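You operate a simulated robot arm through the tools that you are given. There is no shell and no other tool. Be economical: measure what you need, move in short steps, check, and stop when the job is done.

Carry out the task below with a simulated robot arm. There is one attempt and no reset: what you move stays moved.

TASK
Take the card sleeve and leave it on the middle shelf of the parcel rack. Put the foam scrap on the rubber pad. Put the green fill nozzle on the top of the lift table away on the top of the mould bench. Turn the brake knob to off. Shut the short cart gate. The order is free.

Only the result counts: the job must be done as asked and must still hold three seconds after the hand-in. Knocking over, shifting, dropping, spilling or breaking anything else fails it.

THE ROBOT
A 6-joint arm with a four-finger gripper on a trunk, on a base that drives. Base frame: it is fixed to the floor where the robot stands at the start and does not move with it; the origin is under the middle of the robot, x ahead of it, y to its left, z up; the surface under the hand at the start is at about z = 880. Readings come in mm, rad, newtons and seconds.
With the tool pointing down near the work surface it reaches from about 280 to 700 mm from the robot's upright axis, wherever it stands. Its first joint turns from -2.897 to 2.897 rad. Places, roughly: brake knob [-1200, 3900, 700]; card sleeve (8x8x16 cm) [500, 100, 1000]; foam scrap (5x4x4 cm) [500, -100, 900]; green fill nozzle (5x5x12 cm) [2800, 2700, 500]; middle shelf of the parcel rack [800, 2000, 800]; rubber pad (9x6x3 cm) [900, 0, 900]; short cart gate [-5100, 2900, 1000]; top of the mould bench [2800, -2200, 900]. Payload 3.43 kg.
The TCP is the grasp point between the finger pads, 30 mm short of the fingertips. In the tool frame z runs along the fingers and y along their closing line. The gripper opens to 120 mm. The gripper's body begins 85 mm behind the TCP.
Orientation is that of the tool frame in the base frame, as a unit quaternion [w, x, y, z]. With the fingers straight down and closing along the base's y, the tool's x points along the base's -x, its y along +y and its z along -z.

THE INTERFACE
- The arm moves only by the tool move_arm. Its argument "steps" is a list of rows, each a list of 7 numbers: the closure, from 0 (fully open) to 1 (shut), then the shift along the tool's x, y, z in mm, then the turn, a rotation vector about the tool's x, y, z in rad. In form: [[grip, tx, ty, tz, rx, ry, rz], ...]. A call has 1 to 8 rows; each row is the pose to reach, as a shift and turn from the pose commanded when the call began, along the tool's axes at that moment. Rows are played at 5 a second. More than 50 mm and 0.15 rad between two rows, or a gripper value outside its range, and nothing of the call is played. A pose out of reach is approached as far as the arm can. The call stops where the force on the tool passes 40 N (or 10 N more than at its start, if that is more) or the arm is blocked; 0.2 s more then pass. Each finger halts on what it meets, pressing with about 23 N; the grip force reading is that of the motor and also rises with nothing between the fingers. The clock runs only during rows and for 0.2 s after the last one: add rows that repeat a pose to give the fingers time. It gives the time, the measured TCP pose, the force on the tool (base axes), the opening and the grip force at its end, in the units of the frame above (readings bear some noise), with the torque about the TCP (base axes, N m) and any sound that the robot's microphone picked up.
- Cameras (640 x 400 px; columns grow to the right, rows downward): "scene" is now at [48.8, 114.1, 1680.8]; the picture's right is [-0.34, -0.94, 0.00], its down [-0.75, 0.28, -0.60] and it looks along [0.56, -0.21, -0.80] (base axes); focal length 281 px, centre (320, 200). "wrist" rides on the gripper at [71, -17, -120] in the tool frame; the picture's right is [0.23, 0.97, 0.00], its down [-0.81, 0.19, -0.55] and it looks along [-0.54, 0.13, 0.83] (tool axes); focal length 275 px, centre (320, 200). There is no depth. A picture from a camera that has moved, and an enlarged one, comes with that camera's place and axes in the base frame and with its lens.
- grab_frame(camera): a new picture of that camera. No time passes.
- lift_body(by): slides the trunk up (or, below 0, down) by that many mm; the arm and the scene camera ride with it, the base frame stays. It gives what a move gives, with no picture.
- drive_base(legs): drives the robot by 1 to 6 legs, each [ahead, left, turn to the left] in mm, mm and rad, along the robot's own axes; the way and the turn of a leg run together, so that a leg with both is an arc; at most 1500 mm and 3.142 rad a leg. The arm and the cameras ride along, it lands a little off, and it stops where it bumps. It gives what a move gives.
- turn_head(pan, tilt): turns the head with the scene camera to pan (to the left, within 2.094 rad either way) and tilt (down, from -0.506 to 1.204), counted from straight ahead of the robot. It gives what a move gives.
- enlarge(camera, box): a new picture of the part [left, top, right, bottom] of that camera's present view, enlarged. No time passes.
- hand_in(): hands the job in; it is judged then, once.

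Work in short steps. Places have to be worked out from the pictures, the camera data and where the tool is seen: move nearer, look again, correct. Check each grasp and each placing, and mend what went wrong. You have 165 turns and 120 pictures in all, those below and enlarged ones among them. Open the gripper and draw the arm clear of the work before you hand the job in, unless the task says otherwise; then end with one line.

The tools are called after "Emit:" by a JSON object that holds its "op" and its "data". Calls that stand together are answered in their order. move_arm: Moves the arm, as the interface text tells. Its arguments: {"type":"object","properties":{"steps":{"type":"array"}},"required":["steps"]} The other tools are called the same way: lift_body (by) slides the trunk up or down; drive_base (legs) drives the base; turn_head (pan, tilt) turns the head that bears the scene camera; grab_frame (camera) takes a picture; enlarge (camera, box) takes an enlarged picture of a part of a camera's view; hand_in () hands the job in.

At the start:

```text
t: 0.0
position: [472.4, 46.0, 1147.7]
tool_rot: [0.0, 0.0, 1.0, 0.0]
contact_force: [0.9, 0.2, 0.0]
torque: [-0.01, 0.0, 0.01]
opening: 120.2
gripper_force: 0.1
trunk travel left (down, up): [-200.0, 240.0]
robot x, y, heading: [-0.8, 4.3, 0.001]
head pan, tilt: [-0.353, 0.929]
```

scene: 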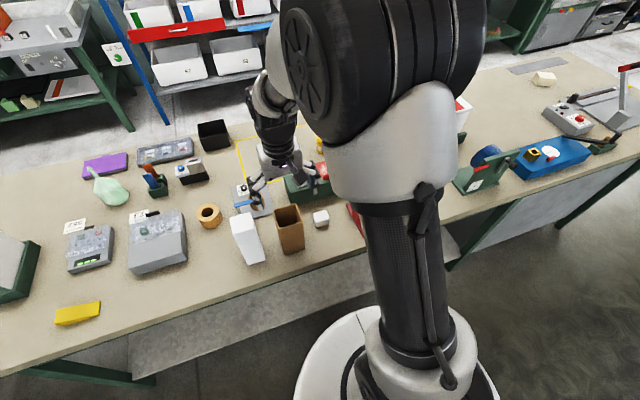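
wrist: 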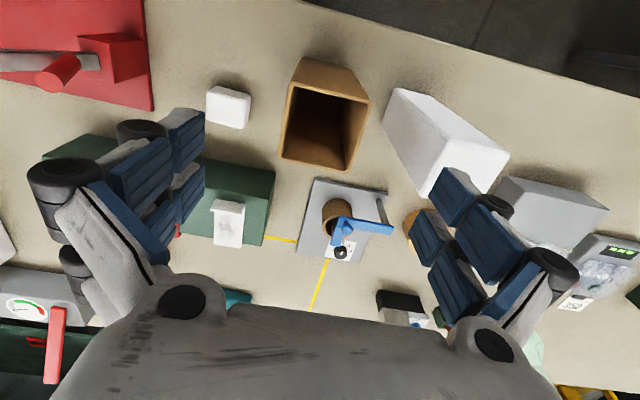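

The brown open box right under the hand looks like the card sleeve (about [477, 52]), and the small white block at about [525, -65] looks like the foam scrap. I look around to find the pad and the lie of the room.

Emit:
{"op": "enlarge", "data": {"camera": "scene", "box": [140, 100, 400, 270]}}

Emit:
{"op": "turn_head", "data": {"pan": 0.6, "tilt": 0.4}}

Emit:
{"op": "grab_frame", "data": {"camera": "scene"}}

Emit:
{"op": "turn_head", "data": {"pan": -0.6, "tilt": 0.4}}

Emit:
{"op": "grab_frame", "data": {"camera": "scene"}}

```text
2.35 times, centred on (270, 185) of scene
camera zoom: at [48.8, 114.1, 1680.8], right [-0.34, -0.94, 0.0], down [-0.75, 0.28, -0.6], along [0.56, -0.21, -0.8], focal length 661 px, centre (438, 235)
```

zoom: 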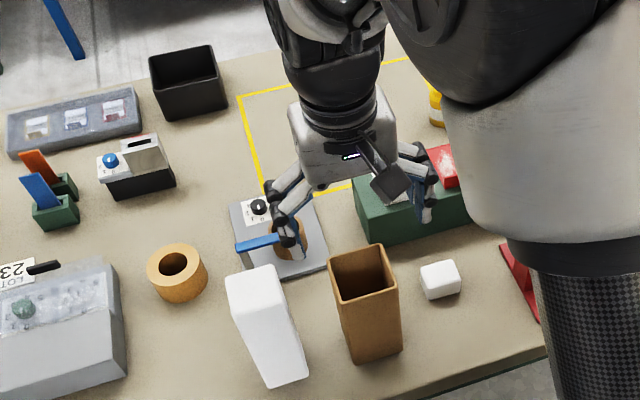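

```text
t: 1.2
position: [471.7, 47.0, 1147.1]
tool_rot: [0.0, 0.0, 1.0, 0.0]
contact_force: [0.1, -0.1, 0.3]
torque: [-0.02, -0.02, 0.0]
opening: 120.1
gripper_force: 0.1
trunk travel left (down, up): [-200.0, 240.0]
robot x, y, heading: [0.9, -0.3, -0.001]
head pan, tilt: [0.6, 0.4]
```

```text
116 pictures are left
camera scene: at [55.9, 191.9, 1725.8], right [0.56, -0.83, 0.0], down [-0.32, -0.22, -0.92], along [0.76, 0.52, -0.39], focal length 281 px, centre (320, 200)
```

scene: 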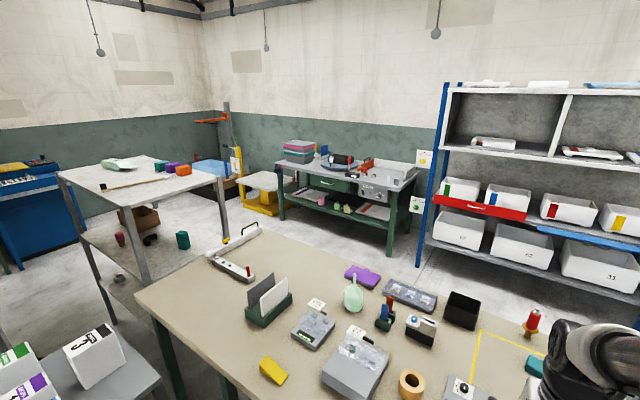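

```text
t: 2.6
position: [472.5, 46.6, 1148.1]
tool_rot: [0.0, 0.0, 1.0, 0.0]
contact_force: [0.4, -0.4, -0.3]
torque: [0.01, 0.03, -0.02]
opening: 120.2
gripper_force: 0.1
trunk travel left (down, up): [-200.0, 240.0]
robot x, y, heading: [5.7, -2.8, 0.002]
head pan, tilt: [-0.6, 0.4]
```

```text
115 pictures are left
camera scene: at [55.9, 87.4, 1725.9], right [-0.56, -0.83, 0.0], down [-0.32, 0.22, -0.92], along [0.76, -0.52, -0.39], focal length 281 px, centre (320, 200)
```

scene: 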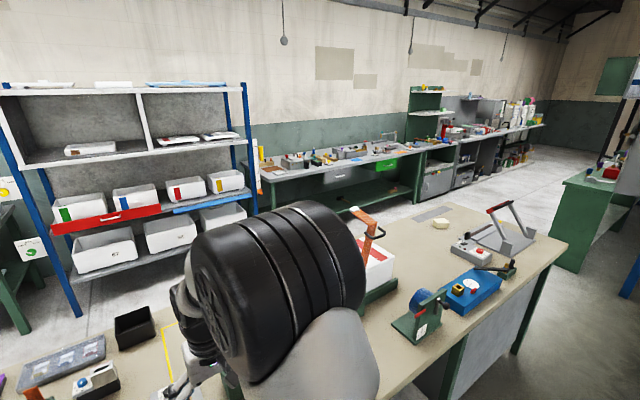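

The pad may be the teal item near [940, -25], across the table. I look left, right and behind to map out the drive ways.

Emit:
{"op": "turn_head", "data": {"pan": 1.5, "tilt": 0.6}}

Emit:
{"op": "grab_frame", "data": {"camera": "scene"}}

Emit:
{"op": "turn_head", "data": {"pan": 2.09, "tilt": 0.3}}

Emit:
{"op": "grab_frame", "data": {"camera": "scene"}}

Emit:
{"op": "turn_head", "data": {"pan": -1.5, "tilt": 0.5}}

Emit:
{"op": "grab_frame", "data": {"camera": "scene"}}

Emit:
{"op": "turn_head", "data": {"pan": 0.3, "tilt": 0.8}}

Emit:
{"op": "grab_frame", "data": {"camera": "scene"}}

```text
t: 4.6
position: [473.3, 47.1, 1146.4]
tool_rot: [0.0, 0.0, 1.0, 0.001]
contact_force: [-0.1, -0.2, 1.0]
torque: [0.02, 0.0, -0.02]
opening: 120.0
gripper_force: 0.1
trunk travel left (down, up): [-200.0, 240.0]
robot x, y, heading: [-1.9, 2.1, -0.0]
head pan, tilt: [1.499, 0.6]
```

```text
114 pictures are left
camera scene: at [-14.2, 227.7, 1707.6], right [1.0, -0.07, 0.0], down [-0.04, -0.56, -0.83], along [0.06, 0.82, -0.56], focal length 281 px, centre (320, 200)
```

scene: 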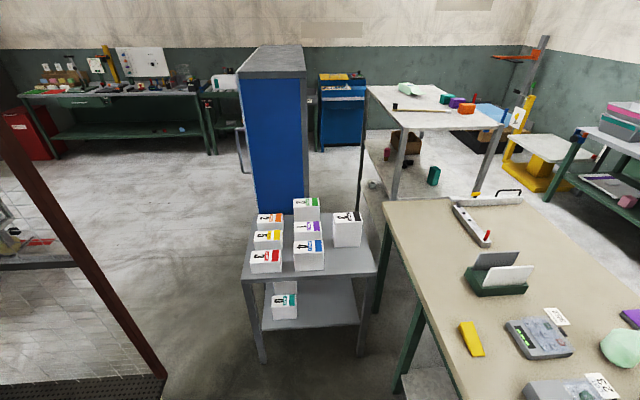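

```text
t: 5.6
position: [471.9, 47.3, 1147.3]
tool_rot: [0.0, 0.0, 1.0, 0.0]
contact_force: [-0.5, 0.9, -0.5]
torque: [0.0, 0.02, 0.03]
opening: 120.0
gripper_force: 0.1
trunk travel left (down, up): [-200.0, 240.0]
robot x, y, heading: [-3.1, 1.6, -0.001]
head pan, tilt: [2.089, 0.3]
```

```text
113 pictures are left
camera scene: at [-66.8, 220.8, 1735.1], right [0.87, 0.49, 0.0], down [0.15, -0.26, -0.96], along [-0.47, 0.83, -0.3], focal length 281 px, centre (320, 200)
```

scene: 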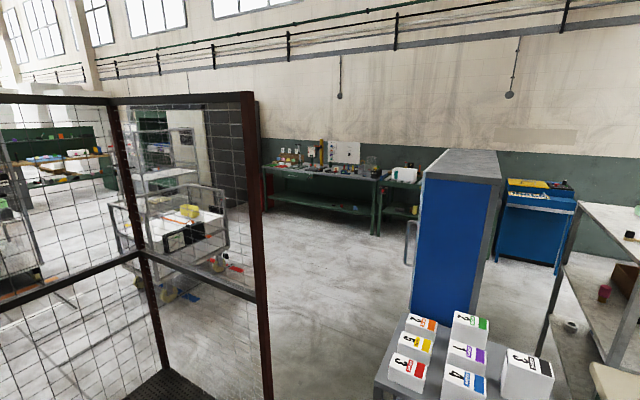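

```text
t: 8.6
position: [472.9, 47.5, 1148.1]
tool_rot: [0.0, -0.001, 1.0, 0.0]
contact_force: [-0.1, -0.5, 0.4]
torque: [0.02, -0.04, 0.01]
opening: 120.0
gripper_force: 0.0
trunk travel left (down, up): [-200.0, 240.0]
robot x, y, heading: [-0.0, 3.2, -0.0]
head pan, tilt: [-1.499, 0.499]
```

```text
112 pictures are left
camera scene: at [-14.0, 48.9, 1716.7], right [-1.0, -0.07, 0.0], down [-0.03, 0.48, -0.88], along [0.06, -0.88, -0.48], focal length 281 px, centre (320, 200)
```

scene: 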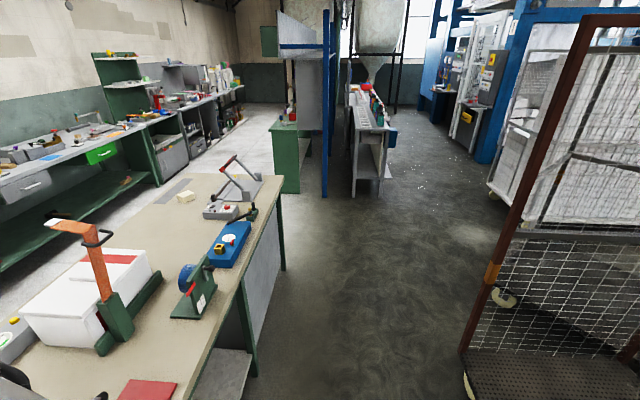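

```text
t: 10.4
position: [472.8, 46.2, 1147.2]
tool_rot: [0.0, 0.0, 1.0, 0.0]
contact_force: [0.0, -0.8, -0.4]
torque: [0.01, 0.0, 0.0]
opening: 120.1
gripper_force: 0.0
trunk travel left (down, up): [-200.0, 240.0]
robot x, y, heading: [-4.9, -1.6, -0.002]
head pan, tilt: [0.3, 0.799]
```

```text
111 pictures are left
camera scene: at [56.5, 163.4, 1690.8], right [0.3, -0.96, 0.0], down [-0.68, -0.21, -0.7], along [0.67, 0.21, -0.72], focal length 281 px, centre (320, 200)
```

scene: 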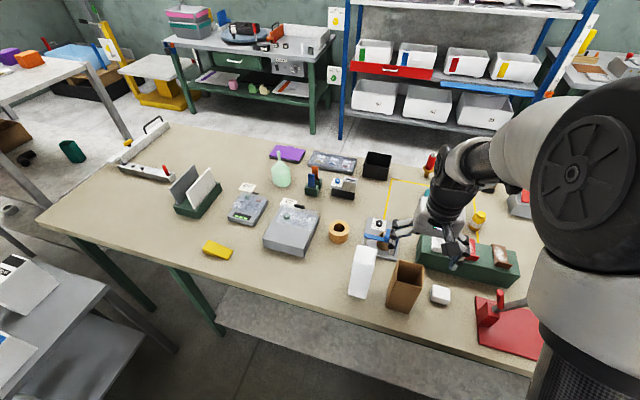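

I zoom in with the wrist camera on the foam, sleeve and the area around them.

Emit:
{"op": "enlarge", "data": {"camera": "wrist", "box": [160, 40, 420, 200]}}

Emit:
{"op": "enlarge", "data": {"camera": "scene", "box": [330, 130, 550, 380]}}

```text
2.46 times, centred on (290, 120) of wrist
camera zoom: at [401.4, 29.6, 1267.7], right [-0.23, 0.97, 0.0], down [0.81, 0.19, 0.55], along [0.54, 0.13, -0.83], focal length 678 px, centre (394, 397)
```

zoom: 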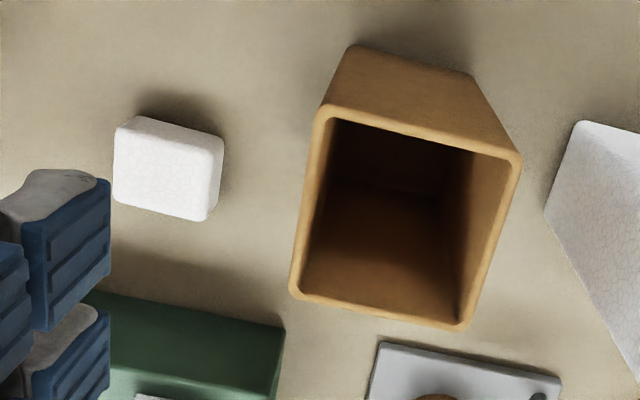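

```text
1.60 times, centred on (440, 255) of scene
camera zoom: at [56.5, 163.4, 1690.8], right [0.3, -0.96, 0.0], down [-0.68, -0.21, -0.7], along [0.67, 0.21, -0.72], focal length 450 px, centre (128, 112)
```

zoom: 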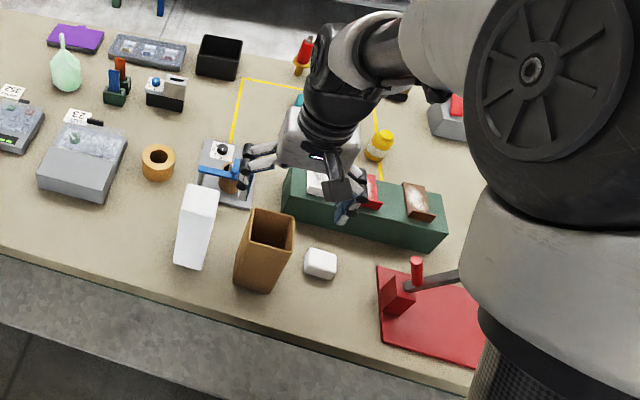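

The foam measures about 46 (y) × 41 (x) mm, centred near [519, -57]. The sleeve is upright at [480, 51], about 65 mm wide, with its top at about 1040. I'll take the foam first, closing along x, so I shift over it and turn the tool by -90°.

Emit:
{"op": "move_arm", "data": {"steps": [[0.1, -6, -13, 0, 0, 0, -0.14], [0.2, -12, -26, 0, 0, 0, -0.28], [0.3, -18, -39, 0, 0, 0, -0.42], [0.4, -24, -52, 0, 0, 0, -0.56], [0.42, -30, -65, 0, 0, 0, -0.7], [0.42, -36, -78, 0, 0, 0, -0.84], [0.42, -42, -91, 0, 0, 0, -0.98], [0.42, -46.5, -103.5, 0, 0, 0, -1.12]]}}

Emit:
{"op": "move_arm", "data": {"steps": [[0.42, 0, 0, 20, 0, 0, -0.15], [0.42, 0, 0, 40, 0, 0, -0.3], [0.42, 0, 0, 60, 0, 0, -0.4508], [0.42, 0, 0, 80, 0, 0, -0.4508]]}}

Emit:
{"op": "grab_frame", "data": {"camera": "wrist"}}

```text
t: 12.2
position: [517.5, -57.0, 1147.2]
tool_rot: [0.001, -0.532, 0.847, -0.001]
contact_force: [0.4, 0.2, -0.2]
torque: [-0.01, 0.0, -0.01]
opening: 69.8
gripper_force: 0.0
trunk travel left (down, up): [-200.0, 240.0]
robot x, y, heading: [-0.2, -2.2, 0.002]
head pan, tilt: [0.3, 0.799]
```

```text
t: 13.2
position: [518.3, -57.7, 1067.1]
tool_rot: [0.0, 0.708, -0.706, 0.001]
contact_force: [-0.3, -0.4, 0.4]
torque: [-0.02, -0.02, 0.0]
opening: 69.6
gripper_force: 0.1
trunk travel left (down, up): [-200.0, 240.0]
robot x, y, heading: [-2.0, 1.4, 0.004]
head pan, tilt: [0.3, 0.799]
```

```text
108 pictures are left
camera wrist: at [535.8, -127.9, 1187.0], right [-0.97, -0.23, 0.0], down [-0.19, 0.81, 0.55], along [-0.13, 0.54, -0.83], focal length 275 px, centre (320, 200)
```

wrist: 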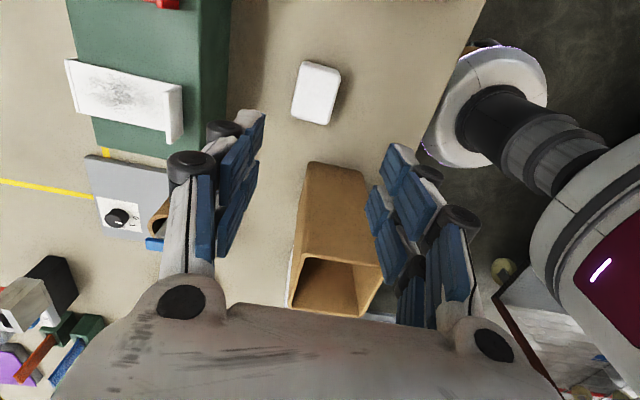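

I enlarge the wrist view to refine the foam's place.

Emit:
{"op": "enlarge", "data": {"camera": "wrist", "box": [240, 40, 400, 140]}}

```text
4.00 times, centred on (320, 90) of wrist
camera zoom: at [535.8, -127.9, 1187.0], right [-0.97, -0.23, 0.0], down [-0.19, 0.81, 0.55], along [-0.13, 0.54, -0.83], focal length 1101 px, centre (320, 640)
```

zoom: 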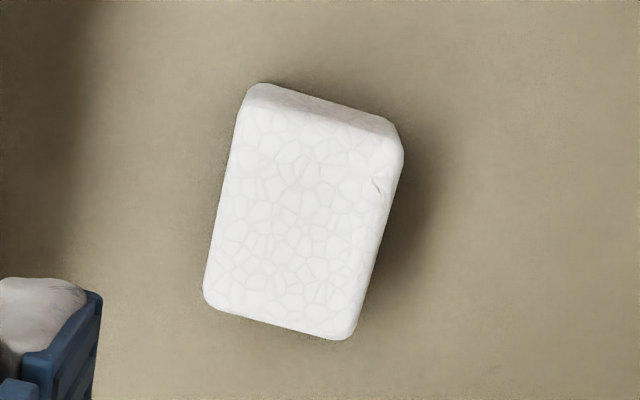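

The foam is at about [525, -65]. I move over it and go down in steps to TCP z ≈ 917.

Emit:
{"op": "move_arm", "data": {"steps": [[0.46, 7, -7, 0, 0, 0, 0], [0.46, 7, -7, 40, 0, 0, 0], [0.46, 7, -7, 80, 0, 0, 0], [0.46, 7, -7, 115, 0, 0, 0], [0.46, 7, -7, 150, 0, 0, 0]]}}

Emit:
{"op": "grab_frame", "data": {"camera": "wrist"}}

```text
t: 14.4
position: [524.9, -64.9, 917.7]
tool_rot: [0.0, -0.707, 0.707, 0.0]
contact_force: [-0.2, 0.3, -0.3]
torque: [0.03, -0.01, -0.01]
opening: 64.6
gripper_force: 0.1
trunk travel left (down, up): [-200.0, 240.0]
robot x, y, heading: [1.2, 2.0, -0.004]
head pan, tilt: [0.3, 0.799]
```

```text
106 pictures are left
camera wrist: at [542.2, -136.3, 1037.9], right [-0.97, -0.23, 0.0], down [-0.19, 0.81, 0.55], along [-0.13, 0.54, -0.83], focal length 275 px, centre (320, 200)
```

wrist: 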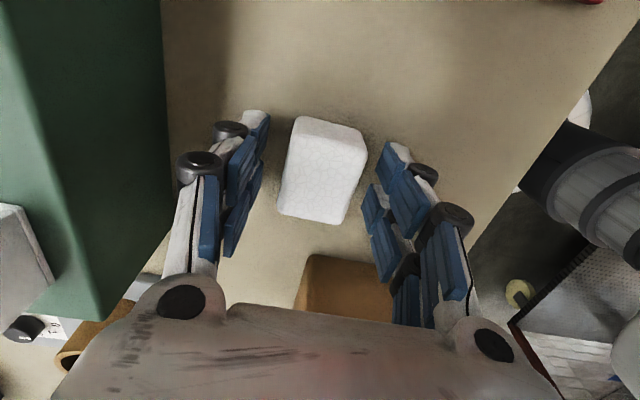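

The foam sits between the fingers. I close on it.

Emit:
{"op": "move_arm", "data": {"steps": [[0.46, 4, 0, 0, 0, 0, 0], [0.7, 4, 0, 0, 0, 0, 0], [0.9, 4, 0, 0, 0, 0, 0], [0.9, 4, 0, 0, 0, 0, 0], [0.9, 4, 0, 0, 0, 0, 0], [0.9, 4, 0, -40, 0, 0, 0], [0.9, 4, 0, -80, 0, 0, 0], [0.9, 4, 0, -120, 0, 0, 0]]}}

Emit:
{"op": "move_arm", "data": {"steps": [[0.9, 0, 0, -50, 0, 0, 0], [0.9, 0, 0, -100, 0, 0, 0], [0.9, 0, 0, -130, 0, 0, 0]]}}

Emit:
{"op": "grab_frame", "data": {"camera": "wrist"}}

Emit:
{"op": "turn_head", "data": {"pan": -0.1, "tilt": 0.7}}

Emit:
{"op": "grab_frame", "data": {"camera": "scene"}}

```text
t: 16.2
position: [522.8, -66.8, 1038.4]
tool_rot: [0.0, 0.708, -0.706, 0.001]
contact_force: [-0.4, 0.7, -0.6]
torque: [0.03, -0.01, -0.01]
opening: 39.2
gripper_force: 23.3
trunk travel left (down, up): [-200.0, 240.0]
robot x, y, heading: [1.6, 3.7, 0.001]
head pan, tilt: [0.3, 0.799]
```

```text
t: 17.0
position: [525.0, -68.1, 1169.1]
tool_rot: [0.0, 0.707, -0.707, 0.0]
contact_force: [-0.2, -0.8, 0.2]
torque: [0.0, -0.03, 0.01]
opening: 39.0
gripper_force: 22.7
trunk travel left (down, up): [-200.0, 240.0]
robot x, y, heading: [0.2, -0.5, 0.002]
head pan, tilt: [0.3, 0.799]
```

```text
105 pictures are left
camera wrist: at [541.0, -139.8, 1289.3], right [-0.97, -0.23, 0.0], down [-0.19, 0.81, 0.55], along [-0.13, 0.54, -0.83], focal length 275 px, centre (320, 200)
```

wrist: 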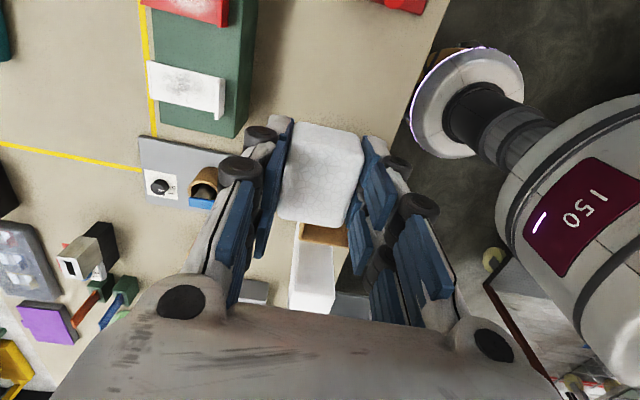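

```text
t: 17.9
position: [524.5, -67.7, 1169.0]
tool_rot: [0.0, -0.707, 0.707, 0.0]
contact_force: [-0.1, -0.7, 0.8]
torque: [0.02, 0.05, 0.01]
opening: 39.0
gripper_force: 22.7
trunk travel left (down, up): [-200.0, 240.0]
robot x, y, heading: [-0.7, -0.6, 0.004]
head pan, tilt: [-0.099, 0.7]
```

```text
104 pictures are left
camera scene: at [64.0, 131.3, 1699.0], right [-0.1, -1.0, 0.0], down [-0.64, 0.06, -0.76], along [0.76, -0.08, -0.64], focal length 281 px, centre (320, 200)
```

scene: 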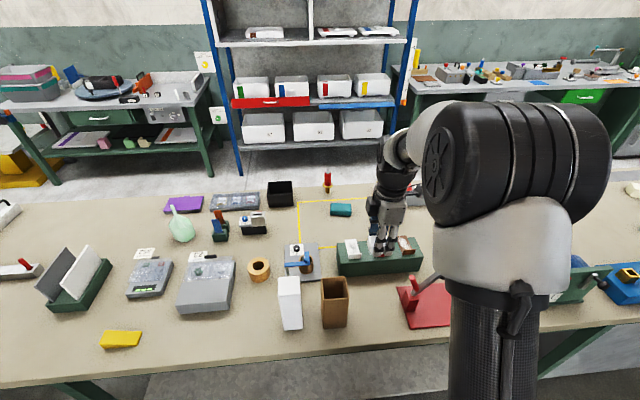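

Foam held (39 mm). The teal block at about [932, -51] lies by the yellow frame; I zoom in on it and the yellow items.

Emit:
{"op": "enlarge", "data": {"camera": "scene", "box": [250, 160, 410, 260]}}

```text
4.00 times, centred on (330, 210) of scene
camera zoom: at [64.0, 131.3, 1699.0], right [-0.1, -1.0, 0.0], down [-0.64, 0.06, -0.76], along [0.76, -0.08, -0.64], focal length 1124 px, centre (280, 160)
```

zoom: 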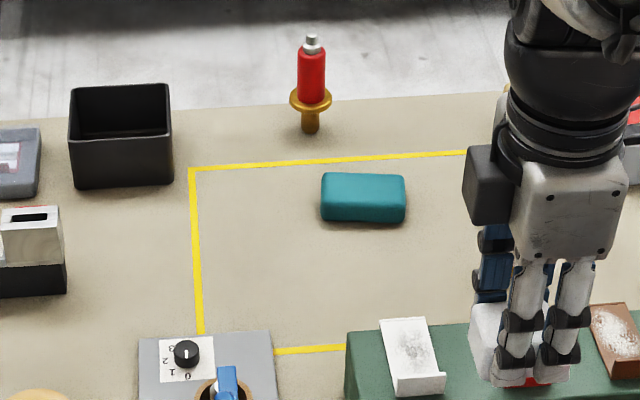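

That teal pad (≈90×60×30) at about [943, -50] is the rubber pad, out of reach from here, so I'll go round the right-hand end of the table. First I tuck the arm in and back off.

Emit:
{"op": "move_arm", "data": {"steps": [[0.9, 0, 40, -10, 0, 0, 0], [0.9, 0, 80, -20, 0, 0, 0], [0.9, -20, 120, -30, 0, 0, 0], [0.9, -40, 160, -40, 0, 0, 0], [0.9, -60, 180, -40, 0, 0, 0]]}}

Emit:
{"op": "drive_base", "data": {"legs": [[-300, 0, 0], [0, -1400, 0], [0, -950, 0]]}}

Emit:
{"op": "turn_head", "data": {"pan": 0.0, "tilt": 0.5}}

Emit:
{"op": "grab_frame", "data": {"camera": "scene"}}

```text
t: 19.1
position: [345.0, -7.2, 1206.6]
tool_rot: [0.001, 0.707, -0.707, 0.0]
contact_force: [0.3, 0.6, -0.3]
torque: [-0.01, -0.05, 0.0]
opening: 38.9
gripper_force: 22.5
trunk travel left (down, up): [-200.0, 240.0]
robot x, y, heading: [0.5, 1.4, 0.004]
head pan, tilt: [-0.099, 0.7]
```

```text
t: 32.4
position: [53.8, -2384.2, 1208.1]
tool_rot: [0.0, 0.708, -0.706, 0.0]
contact_force: [-0.8, -0.6, 0.3]
torque: [0.01, -0.01, -0.04]
opening: 39.0
gripper_force: 23.3
trunk travel left (down, up): [-200.0, 240.0]
robot x, y, heading: [-291.5, -2379.8, 0.006]
head pan, tilt: [-0.099, 0.7]
```

```text
t: 33.1
position: [53.5, -2383.9, 1208.7]
tool_rot: [0.0, 0.709, -0.705, 0.0]
contact_force: [-0.7, 0.6, -0.6]
torque: [0.01, -0.01, 0.03]
opening: 39.1
gripper_force: 22.4
trunk travel left (down, up): [-200.0, 240.0]
robot x, y, heading: [-291.0, -2380.3, 0.002]
head pan, tilt: [0.0, 0.499]
```

```text
102 pictures are left
camera scene: at [-221.0, -2238.3, 1716.7], right [0.0, -1.0, 0.0], down [-0.48, 0.0, -0.88], along [0.88, 0.0, -0.48], focal length 281 px, centre (320, 200)
```

scene: 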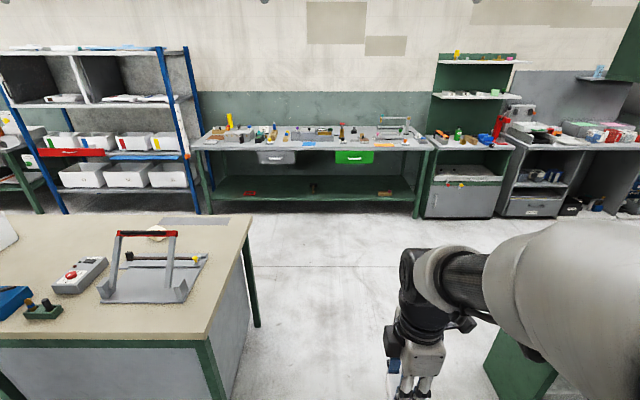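

The gap between the table end (y ≈ -1866) and the green cabinet (y ≈ -2812) is clear. I turn round here in the open and back through it into the far aisle.

Emit:
{"op": "drive_base", "data": {"legs": [[0, 0, 3.1396], [0, -40, 0], [-1400, 0, 0], [-600, 0, 0]]}}

Emit:
{"op": "turn_head", "data": {"pan": -1.2, "tilt": 0.5}}

Emit:
{"op": "grab_frame", "data": {"camera": "scene"}}

```text
t: 51.0
position: [1369.2, -2300.4, 1207.9]
tool_rot: [0.0, 0.708, 0.706, 0.001]
contact_force: [0.2, -0.1, -0.2]
torque: [0.0, 0.02, -0.01]
opening: 39.0
gripper_force: 23.2
trunk travel left (down, up): [-200.0, 240.0]
robot x, y, heading: [1717.3, -2311.3, 3.141]
head pan, tilt: [0.0, 0.499]
```

```text
t: 52.4
position: [1367.7, -2300.5, 1207.2]
tool_rot: [0.001, 0.708, 0.706, 0.0]
contact_force: [0.1, -0.4, -0.4]
torque: [-0.02, 0.02, -0.02]
opening: 39.1
gripper_force: 23.1
trunk travel left (down, up): [-200.0, 240.0]
robot x, y, heading: [1708.5, -2306.7, 3.138]
head pan, tilt: [-1.201, 0.499]
```

```text
101 pictures are left
camera scene: at [1700.6, -2364.5, 1716.7], right [0.93, 0.36, 0.0], down [0.17, -0.45, -0.88], along [-0.32, 0.82, -0.48], focal length 281 px, centre (320, 200)
```

scene: 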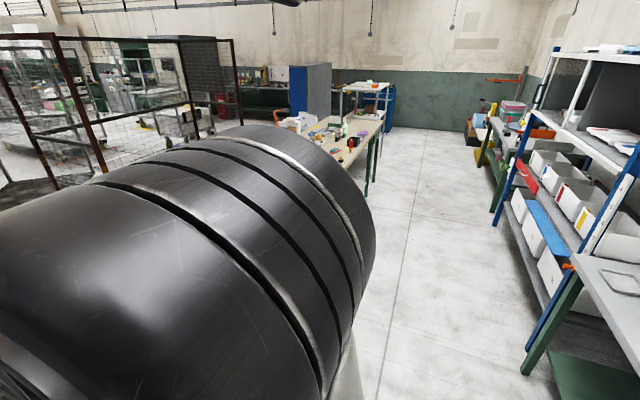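

The aisle is clear, so I drive up along it to stand opposite the pad.

Emit:
{"op": "drive_base", "data": {"legs": [[0, -1300, 0], [0, -960, 0]]}}

Emit:
{"op": "turn_head", "data": {"pan": 0.3, "tilt": 0.9}}

Emit:
{"op": "grab_frame", "data": {"camera": "scene"}}

Emit:
{"op": "grab_frame", "data": {"camera": "wrist"}}

```text
t: 63.5
position: [1373.1, -48.8, 1206.9]
tool_rot: [0.0, 0.711, 0.703, 0.0]
contact_force: [0.5, -0.3, 0.3]
torque: [-0.03, -0.01, -0.04]
opening: 39.0
gripper_force: 24.1
trunk travel left (down, up): [-200.0, 240.0]
robot x, y, heading: [1719.2, -60.1, 3.13]
head pan, tilt: [-1.201, 0.499]
```

```text
t: 65.1
position: [1372.6, -48.2, 1207.7]
tool_rot: [0.001, 0.712, 0.702, 0.0]
contact_force: [-0.5, -0.4, 0.0]
torque: [0.0, -0.01, 0.0]
opening: 39.0
gripper_force: 22.8
trunk travel left (down, up): [-200.0, 240.0]
robot x, y, heading: [1719.0, -63.1, 3.13]
head pan, tilt: [0.3, 0.901]
```

```text
100 pictures are left
camera scene: at [1664.1, -222.3, 1682.9], right [-0.28, 0.96, 0.0], down [0.75, 0.22, -0.62], along [-0.6, -0.18, -0.78], focal length 281 px, centre (320, 200)
```

scene: 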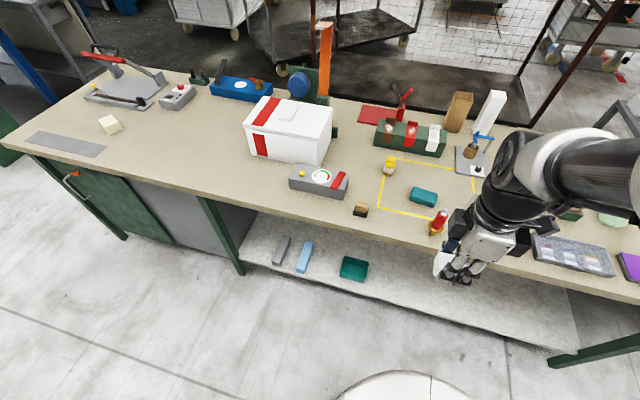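

```text
99 pictures are left
camera wrist: at [1357.7, 22.3, 1327.7], right [0.98, 0.22, 0.0], down [0.18, -0.81, 0.55], along [0.12, -0.54, -0.83], focal length 275 px, centre (320, 200)
```

wrist: 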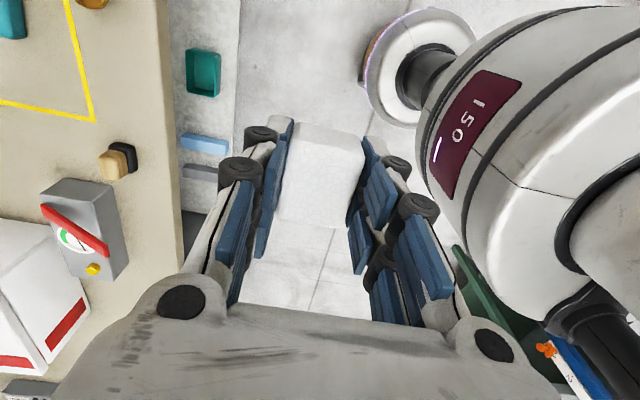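

Pad confirmed at about [945, -50], table edge at x ≈ 1070. I drive 215 mm nearer.

Emit:
{"op": "drive_base", "data": {"legs": [[215, 0, 0.0116]]}}

Emit:
{"op": "grab_frame", "data": {"camera": "wrist"}}

```text
t: 66.8
position: [1156.9, -50.3, 1206.6]
tool_rot: [0.001, 0.707, 0.707, 0.001]
contact_force: [0.4, -1.7, -0.4]
torque: [-0.01, -0.04, 0.0]
opening: 39.3
gripper_force: 22.9
trunk travel left (down, up): [-200.0, 240.0]
robot x, y, heading: [1499.8, -58.8, 3.143]
head pan, tilt: [0.3, 0.901]
```

```text
98 pictures are left
camera wrist: at [1140.6, 19.7, 1327.4], right [0.97, 0.23, 0.0], down [0.19, -0.81, 0.55], along [0.13, -0.54, -0.83], focal length 275 px, centre (320, 200)
```

wrist: 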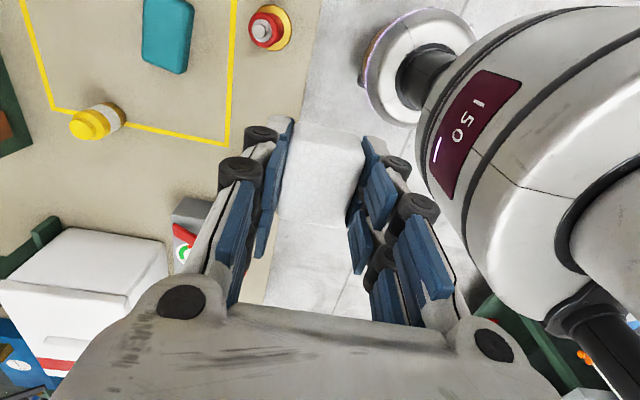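

I move the arm above the pad at height (≈ [948, -47]) and part-way down.

Emit:
{"op": "move_arm", "data": {"steps": [[0.9, 0, -45, 0, 0, 0, 0], [0.9, 0, -90, 0, 0, 0, 0], [0.9, 2, -135, 0, 0, 0, 0], [0.9, 3, -180, 0, 0, 0, 0], [0.9, 3, -209, 0, 0, 0, 0], [0.9, 3, -209, 40, 0, 0, 0], [0.9, 3, -209, 80, 0, 0, 0], [0.9, 3, -209, 120, 0, 0, 0]]}}

Emit:
{"op": "grab_frame", "data": {"camera": "wrist"}}

Emit:
{"op": "enlarge", "data": {"camera": "scene", "box": [340, 140, 520, 260]}}

```text
t: 68.5
position: [950.4, -46.2, 1088.9]
tool_rot: [0.0, 0.707, 0.707, 0.0]
contact_force: [1.2, -1.2, -0.8]
torque: [-0.02, -0.01, 0.0]
opening: 39.1
gripper_force: 22.7
trunk travel left (down, up): [-200.0, 240.0]
robot x, y, heading: [1501.9, -59.2, 3.14]
head pan, tilt: [0.3, 0.901]
```

```text
97 pictures are left
camera wrist: at [934.0, 24.4, 1208.3], right [0.97, 0.23, 0.0], down [0.19, -0.81, 0.55], along [0.13, -0.54, -0.83], focal length 275 px, centre (320, 200)
```

wrist: 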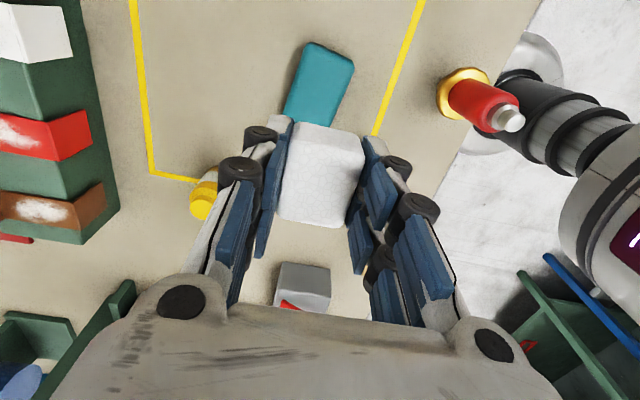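

```text
3.33 times, centred on (430, 200) of scene
camera zoom: at [1449.7, -221.5, 1682.8], right [-0.29, 0.96, 0.0], down [0.75, 0.23, -0.62], along [-0.59, -0.18, -0.78], focal length 937 px, centre (-47, 200)
```

zoom: 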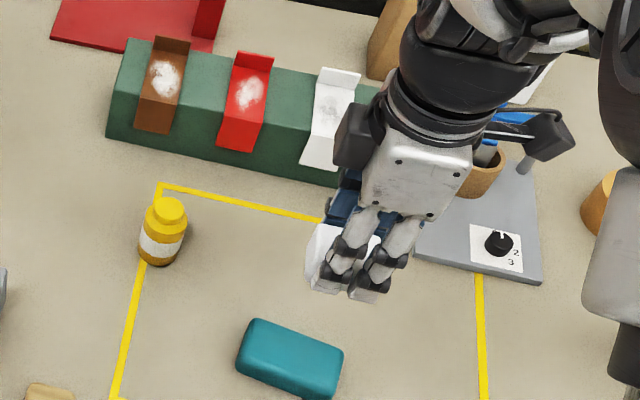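

The pad is centred at about [950, -45], right beneath the foam. I lower to just above the expected contact height (TCP ≈ 948).

Emit:
{"op": "move_arm", "data": {"steps": [[0.9, 0, 0, 45, 0, 0, 0], [0.9, 0, 0, 90, 0, 0, 0], [0.9, 0, 0, 120, 0, 0, 0], [0.9, 0, 0, 130, 0, 0, 0]]}}

Emit:
{"op": "grab_frame", "data": {"camera": "wrist"}}

```text
t: 69.5
position: [949.9, -46.7, 958.1]
tool_rot: [0.0, 0.707, 0.707, 0.001]
contact_force: [-0.1, -0.2, 0.2]
torque: [0.06, 0.01, 0.0]
opening: 38.9
gripper_force: 23.1
trunk travel left (down, up): [-200.0, 240.0]
robot x, y, heading: [1502.8, -56.1, 3.141]
head pan, tilt: [0.3, 0.901]
```

```text
95 pictures are left
camera wrist: at [934.3, 24.1, 1077.6], right [0.97, 0.23, 0.0], down [0.19, -0.81, 0.55], along [0.13, -0.54, -0.83], focal length 275 px, centre (320, 200)
```

wrist: 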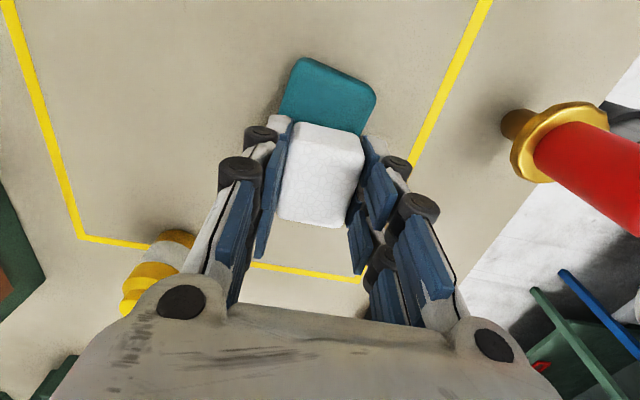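

Aligned. I lower gently until contact.

Emit:
{"op": "move_arm", "data": {"steps": [[0.9, 0, 0, 3, 0, 0, 0], [0.9, 0, 0, 6, 0, 0, 0], [0.9, 0, 0, 8, 0, 0, 0], [0.9, 0, 0, 10, 0, 0, 0]]}}

```text
t: 70.5
position: [949.8, -48.7, 949.1]
tool_rot: [-0.001, 0.707, 0.707, -0.001]
contact_force: [0.5, 0.8, 3.6]
torque: [0.01, -0.06, -0.01]
opening: 39.5
gripper_force: 22.8
trunk travel left (down, up): [-200.0, 240.0]
robot x, y, heading: [1505.2, -57.3, 3.141]
head pan, tilt: [0.3, 0.901]
```

It has touched (3.6 N at z ≈ 949). I open modestly and rise.

Emit:
{"op": "move_arm", "data": {"steps": [[0.62, 0, 0, 0, 0, 0, 0], [0.5, 0, 0, 0, 0, 0, 0], [0.42, 0, 0, 0, 0, 0, 0], [0.42, 0, 0, -20, 0, 0, 0], [0.42, 0, 0, -60, 0, 0, 0], [0.42, 0, 0, -110, 0, 0, 0], [0.42, 0, 0, -160, 0, 0, 0], [0.42, 0, 0, -210, 0, 0, 0]]}}

Emit:
{"op": "grab_frame", "data": {"camera": "wrist"}}

```text
t: 72.3
position: [952.8, -47.0, 1159.2]
tool_rot: [0.0, 0.708, 0.706, 0.001]
contact_force: [-0.3, -0.3, 0.0]
torque: [0.01, 0.03, -0.03]
opening: 69.7
gripper_force: 0.1
trunk travel left (down, up): [-200.0, 240.0]
robot x, y, heading: [1500.6, -57.8, 3.138]
head pan, tilt: [0.3, 0.901]
```

```text
94 pictures are left
camera wrist: at [934.8, 24.1, 1278.8], right [0.97, 0.23, 0.0], down [0.19, -0.81, 0.55], along [0.13, -0.54, -0.83], focal length 275 px, centre (320, 200)
```

wrist: 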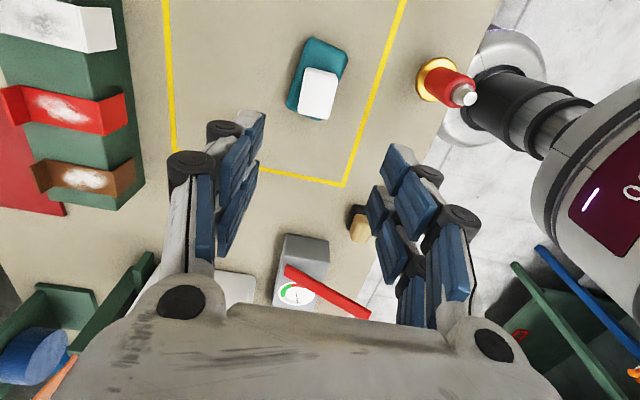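

The foam rests on the pad. I retract, back off into the aisle and head up towards the lift table, then look.

Emit:
{"op": "move_arm", "data": {"steps": [[0.42, 0, 45, -20, 0, 0, 0], [0.42, 0, 90, -40, 0, 0, 0], [0.42, 0, 135, -40, 0, 0, 0], [0.42, 0, 180, -40, 0, 0, 0], [0.42, 0, 205, -40, 0, 0, 0]]}}

Emit:
{"op": "drive_base", "data": {"legs": [[-270, 0, 0], [0, 0, -1.5708], [1200, 0, 0]]}}

Emit:
{"op": "turn_head", "data": {"pan": 0.0, "tilt": 0.4}}

Emit:
{"op": "grab_frame", "data": {"camera": "scene"}}

Emit:
{"op": "turn_head", "data": {"pan": -0.7, "tilt": 0.5}}

Emit:
{"op": "grab_frame", "data": {"camera": "scene"}}

```text
t: 73.5
position: [1156.2, -44.2, 1198.2]
tool_rot: [0.0, 0.708, 0.707, 0.0]
contact_force: [0.5, -0.1, -0.1]
torque: [0.01, 0.0, 0.01]
opening: 69.8
gripper_force: 0.1
trunk travel left (down, up): [-200.0, 240.0]
robot x, y, heading: [1504.7, -60.8, 3.137]
head pan, tilt: [0.3, 0.901]
```

```text
t: 85.0
position: [1730.0, 1498.8, 1197.8]
tool_rot: [0.0, 1.0, 0.02, 0.0]
contact_force: [-1.1, 1.0, -0.1]
torque: [-0.03, -0.04, 0.02]
opening: 69.3
gripper_force: 0.1
trunk travel left (down, up): [-200.0, 240.0]
robot x, y, heading: [1733.7, 1146.6, 1.611]
head pan, tilt: [0.3, 0.901]
```

```text
t: 85.9
position: [1730.6, 1497.7, 1197.7]
tool_rot: [0.0, 1.0, 0.021, -0.001]
contact_force: [0.5, 0.1, -0.4]
torque: [-0.01, -0.03, 0.04]
opening: 69.6
gripper_force: 0.0
trunk travel left (down, up): [-200.0, 240.0]
robot x, y, heading: [1733.6, 1149.5, 1.619]
head pan, tilt: [0.0, 0.4]
```

```text
93 pictures are left
camera scene: at [1588.7, 1215.9, 1725.8], right [1.0, 0.04, 0.0], down [0.02, -0.39, -0.92], along [-0.04, 0.92, -0.39], focal length 281 px, centre (320, 200)
```

scene: 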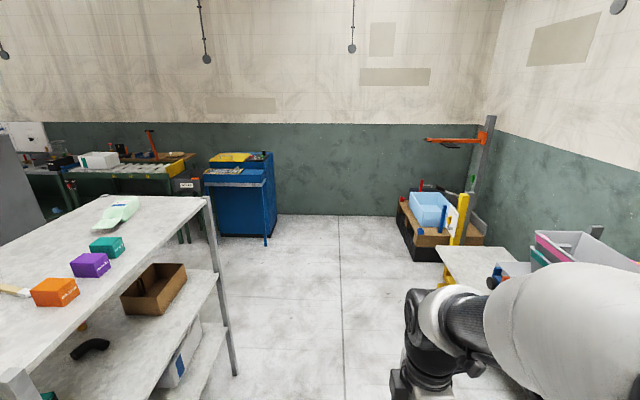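

```text
t: 87.0
position: [1731.2, 1497.5, 1196.6]
tool_rot: [0.0, 1.0, 0.02, -0.001]
contact_force: [-0.1, -0.2, -0.1]
torque: [-0.02, 0.0, -0.01]
opening: 69.6
gripper_force: 0.0
trunk travel left (down, up): [-200.0, 240.0]
robot x, y, heading: [1733.6, 1146.9, 1.611]
head pan, tilt: [-0.7, 0.499]
```

```text
92 pictures are left
camera scene: at [1648.2, 1195.3, 1716.7], right [0.79, -0.61, 0.0], down [-0.29, -0.38, -0.88], along [0.54, 0.7, -0.48], focal length 281 px, centre (320, 200)
```

scene: 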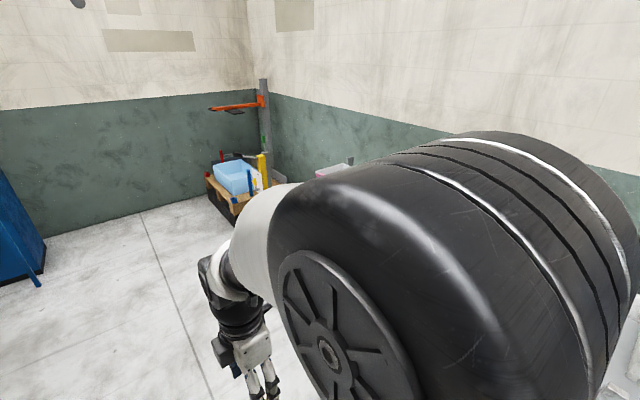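

The parcel rack's three shelves are on the left (the middle one holds a brown tray), and the lift table is ahead on the right. I drive up level with the lift table, turn to face it and look.

Emit:
{"op": "drive_base", "data": {"legs": [[1450, 0, 0], [0, 0, -1.6]]}}

Emit:
{"op": "turn_head", "data": {"pan": 0.3, "tilt": 0.7}}

Emit:
{"op": "grab_frame", "data": {"camera": "scene"}}

Emit:
{"op": "grab_frame", "data": {"camera": "wrist"}}

```text
t: 97.9
position: [2027.2, 2587.8, 1197.0]
tool_rot: [0.0, 0.724, -0.69, 0.0]
contact_force: [0.2, 0.2, -0.2]
torque: [0.01, -0.01, -0.04]
opening: 69.6
gripper_force: 0.1
trunk travel left (down, up): [-200.0, 240.0]
robot x, y, heading: [1676.8, 2585.8, 0.049]
head pan, tilt: [-0.7, 0.499]
```

```text
t: 99.2
position: [2026.6, 2587.9, 1198.0]
tool_rot: [0.0, 0.724, -0.69, 0.001]
contact_force: [0.3, -0.2, 0.2]
torque: [-0.01, 0.0, 0.01]
opening: 69.6
gripper_force: 0.1
trunk travel left (down, up): [-200.0, 240.0]
robot x, y, heading: [1676.9, 2584.7, 0.052]
head pan, tilt: [0.3, 0.7]
```

```text
91 pictures are left
camera scene: at [1730.4, 2751.3, 1699.0], right [0.34, -0.94, 0.0], down [-0.61, -0.22, -0.77], along [0.72, 0.26, -0.64], focal length 281 px, centre (320, 200)
```

scene: 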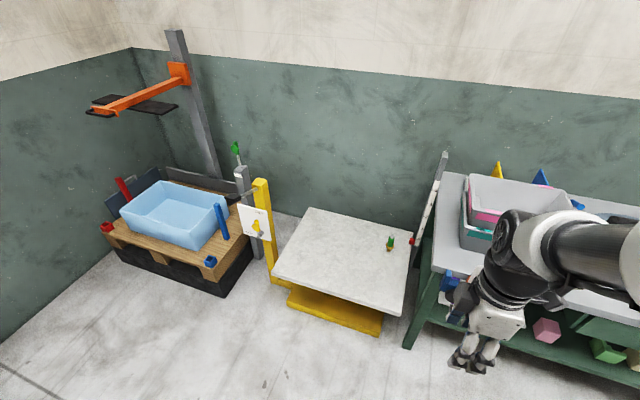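

```text
90 pictures are left
camera wrist: at [2047.1, 2517.1, 1317.3], right [-0.96, -0.28, 0.0], down [-0.23, 0.8, 0.55], along [-0.15, 0.53, -0.83], focal length 275 px, centre (320, 200)
```

wrist: 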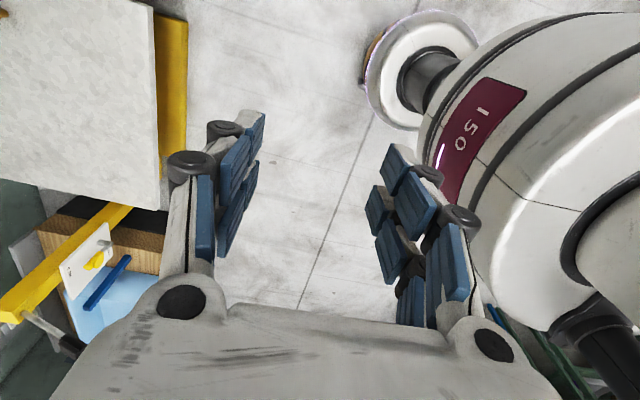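

A small green item stands on the white lift table at pixel (390,243). I zoom in.

Emit:
{"op": "enlarge", "data": {"camera": "scene", "box": [340, 200, 460, 275]}}

Emit:
{"op": "enlarge", "data": {"camera": "scene", "box": [200, 130, 480, 350]}}

```text
5.33 times, centred on (400, 238) of scene
camera zoom: at [1730.4, 2751.3, 1699.0], right [0.34, -0.94, 0.0], down [-0.61, -0.22, -0.77], along [0.72, 0.26, -0.64], focal length 1499 px, centre (-107, 0)
```

zoom: 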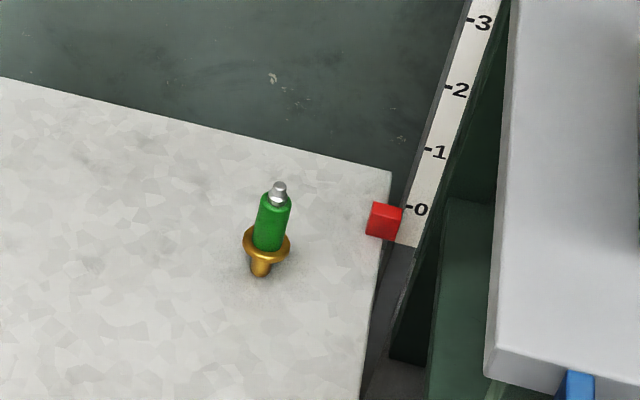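

```text
1.82 times, centred on (340, 240) of scene
camera zoom: at [1730.4, 2751.3, 1699.0], right [0.34, -0.94, 0.0], down [-0.61, -0.22, -0.77], along [0.72, 0.26, -0.64], focal length 511 px, centre (284, 127)
```

zoom: 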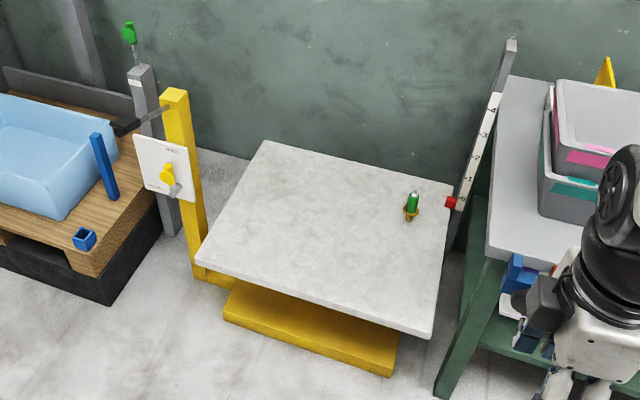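

The nozzle stands on its gold spout at about [2815, 2736]; the lift table top's near edge is at x ≈ 2475. I drive closer and lower the trunk.

Emit:
{"op": "drive_base", "data": {"legs": [[490, 95, -0.05]]}}

Emit:
{"op": "lift_body", "data": {"by": -150}}

Emit:
{"op": "turn_head", "data": {"pan": 0.1, "tilt": 0.95}}

Emit:
{"op": "grab_frame", "data": {"camera": "scene"}}

Emit:
{"op": "grab_frame", "data": {"camera": "wrist"}}

```text
t: 102.1
position: [2512.5, 2683.2, 1197.0]
tool_rot: [0.0, 0.711, -0.703, 0.0]
contact_force: [-0.4, 0.0, -0.1]
torque: [-0.02, 0.02, -0.01]
opening: 69.8
gripper_force: 0.1
trunk travel left (down, up): [-200.0, 240.0]
robot x, y, heading: [2166.1, 2695.1, 0.009]
head pan, tilt: [0.3, 0.7]
```

```text
t: 103.8
position: [2511.8, 2684.5, 1048.3]
tool_rot: [0.0, 0.71, -0.704, 0.0]
contact_force: [-0.4, 0.4, 0.7]
torque: [-0.01, 0.02, 0.0]
opening: 69.7
gripper_force: 0.0
trunk travel left (down, up): [-50.0, 390.0]
robot x, y, heading: [2161.7, 2694.2, 0.009]
head pan, tilt: [0.3, 0.7]
```

```text
t: 104.6
position: [2511.8, 2683.7, 1047.8]
tool_rot: [0.0, 0.71, -0.704, -0.001]
contact_force: [0.0, 1.1, -0.5]
torque: [-0.02, -0.03, 0.0]
opening: 69.7
gripper_force: 0.1
trunk travel left (down, up): [-50.0, 390.0]
robot x, y, heading: [2163.6, 2694.8, 0.009]
head pan, tilt: [0.099, 0.949]
```

```text
87 pictures are left
camera scene: at [2214.2, 2841.1, 1529.3], right [0.11, -0.99, 0.0], down [-0.81, -0.09, -0.58], along [0.58, 0.06, -0.81], focal length 281 px, centre (320, 200)
```

scene: 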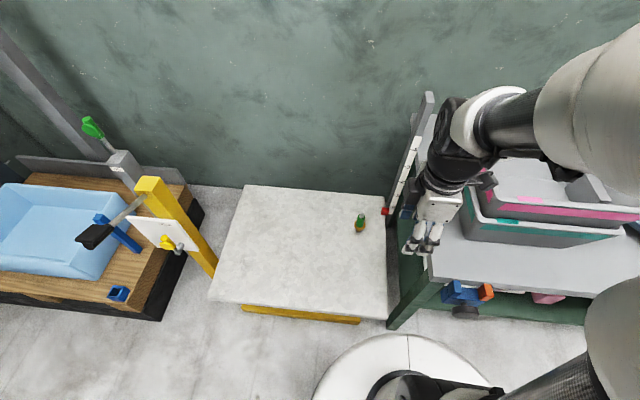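

```text
86 pictures are left
camera wrist: at [2529.8, 2612.1, 1167.4], right [-0.97, -0.24, 0.0], down [-0.2, 0.81, 0.55], along [-0.13, 0.54, -0.83], focal length 275 px, centre (320, 200)
```

wrist: 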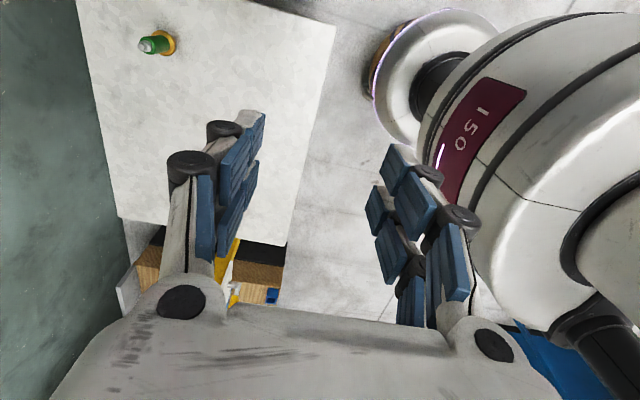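

Triangulation puts the nozzle at about [2830, 2735], table top at z ≈ 460. I bring the hand out and down towards a hover over it, in two calls.

Emit:
{"op": "move_arm", "data": {"steps": [[0.42, -6, -39, 22, 0, 0, 0], [0.42, -12, -78, 44, 0, 0, 0], [0.42, -18, -117, 66, 0, 0, 0], [0.42, -24, -156, 88, 0, 0, 0], [0.42, -30, -195, 110, 0, 0, 0], [0.42, -36, -234, 132, 0, 0, 0], [0.42, -42, -273, 154, 0, 0, 0], [0.42, -48, -308, 176, 0, 0, 0]]}}

Emit:
{"op": "move_arm", "data": {"steps": [[0.42, 0, 0, 45, 0, 0, 0], [0.42, 0, 0, 90, 0, 0, 0], [0.42, 0, 0, 135, 0, 0, 0], [0.42, 0, 0, 175, 0, 0, 0]]}}

Emit:
{"op": "grab_frame", "data": {"camera": "wrist"}}

Emit:
{"op": "grab_frame", "data": {"camera": "scene"}}

```text
t: 106.4
position: [2819.6, 2735.1, 871.1]
tool_rot: [0.001, 0.71, -0.705, 0.0]
contact_force: [0.6, 0.2, 0.4]
torque: [0.01, 0.04, 0.02]
opening: 69.8
gripper_force: 0.0
trunk travel left (down, up): [-50.0, 390.0]
robot x, y, heading: [2161.6, 2690.6, 0.011]
head pan, tilt: [0.099, 0.949]
```

```text
t: 107.4
position: [2819.4, 2734.5, 696.5]
tool_rot: [-0.001, 0.71, -0.704, 0.001]
contact_force: [0.4, 0.7, 0.9]
torque: [-0.02, 0.03, 0.0]
opening: 69.6
gripper_force: 0.0
trunk travel left (down, up): [-50.0, 390.0]
robot x, y, heading: [2159.9, 2693.5, 0.011]
head pan, tilt: [0.099, 0.949]
```

```text
85 pictures are left
camera wrist: at [2836.8, 2663.4, 816.8], right [-0.97, -0.24, 0.0], down [-0.2, 0.81, 0.55], along [-0.13, 0.54, -0.83], focal length 275 px, centre (320, 200)
```

wrist: 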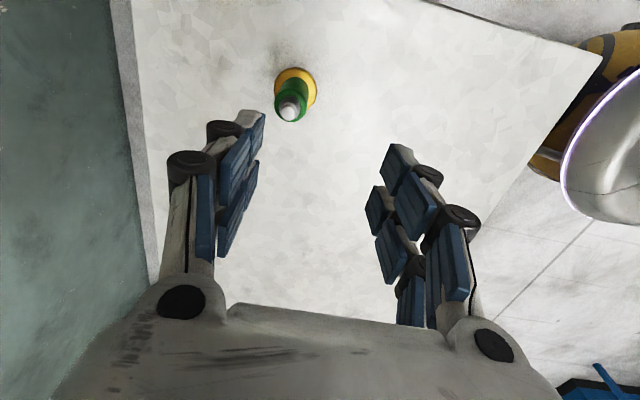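

```text
84 pictures are left
camera scene: at [2214.5, 2841.0, 1529.2], right [0.11, -0.99, 0.0], down [-0.81, -0.09, -0.58], along [0.58, 0.06, -0.81], focal length 281 px, centre (320, 200)
```

scene: 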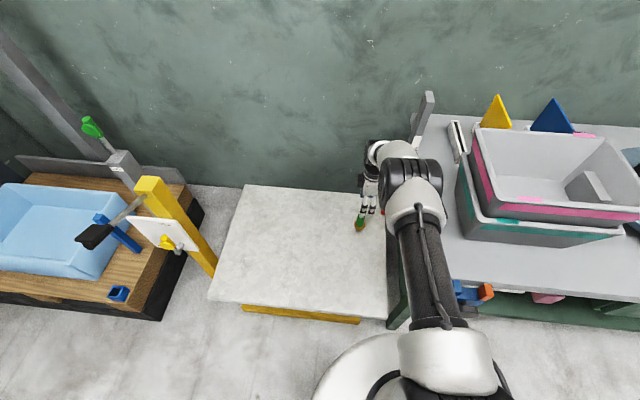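

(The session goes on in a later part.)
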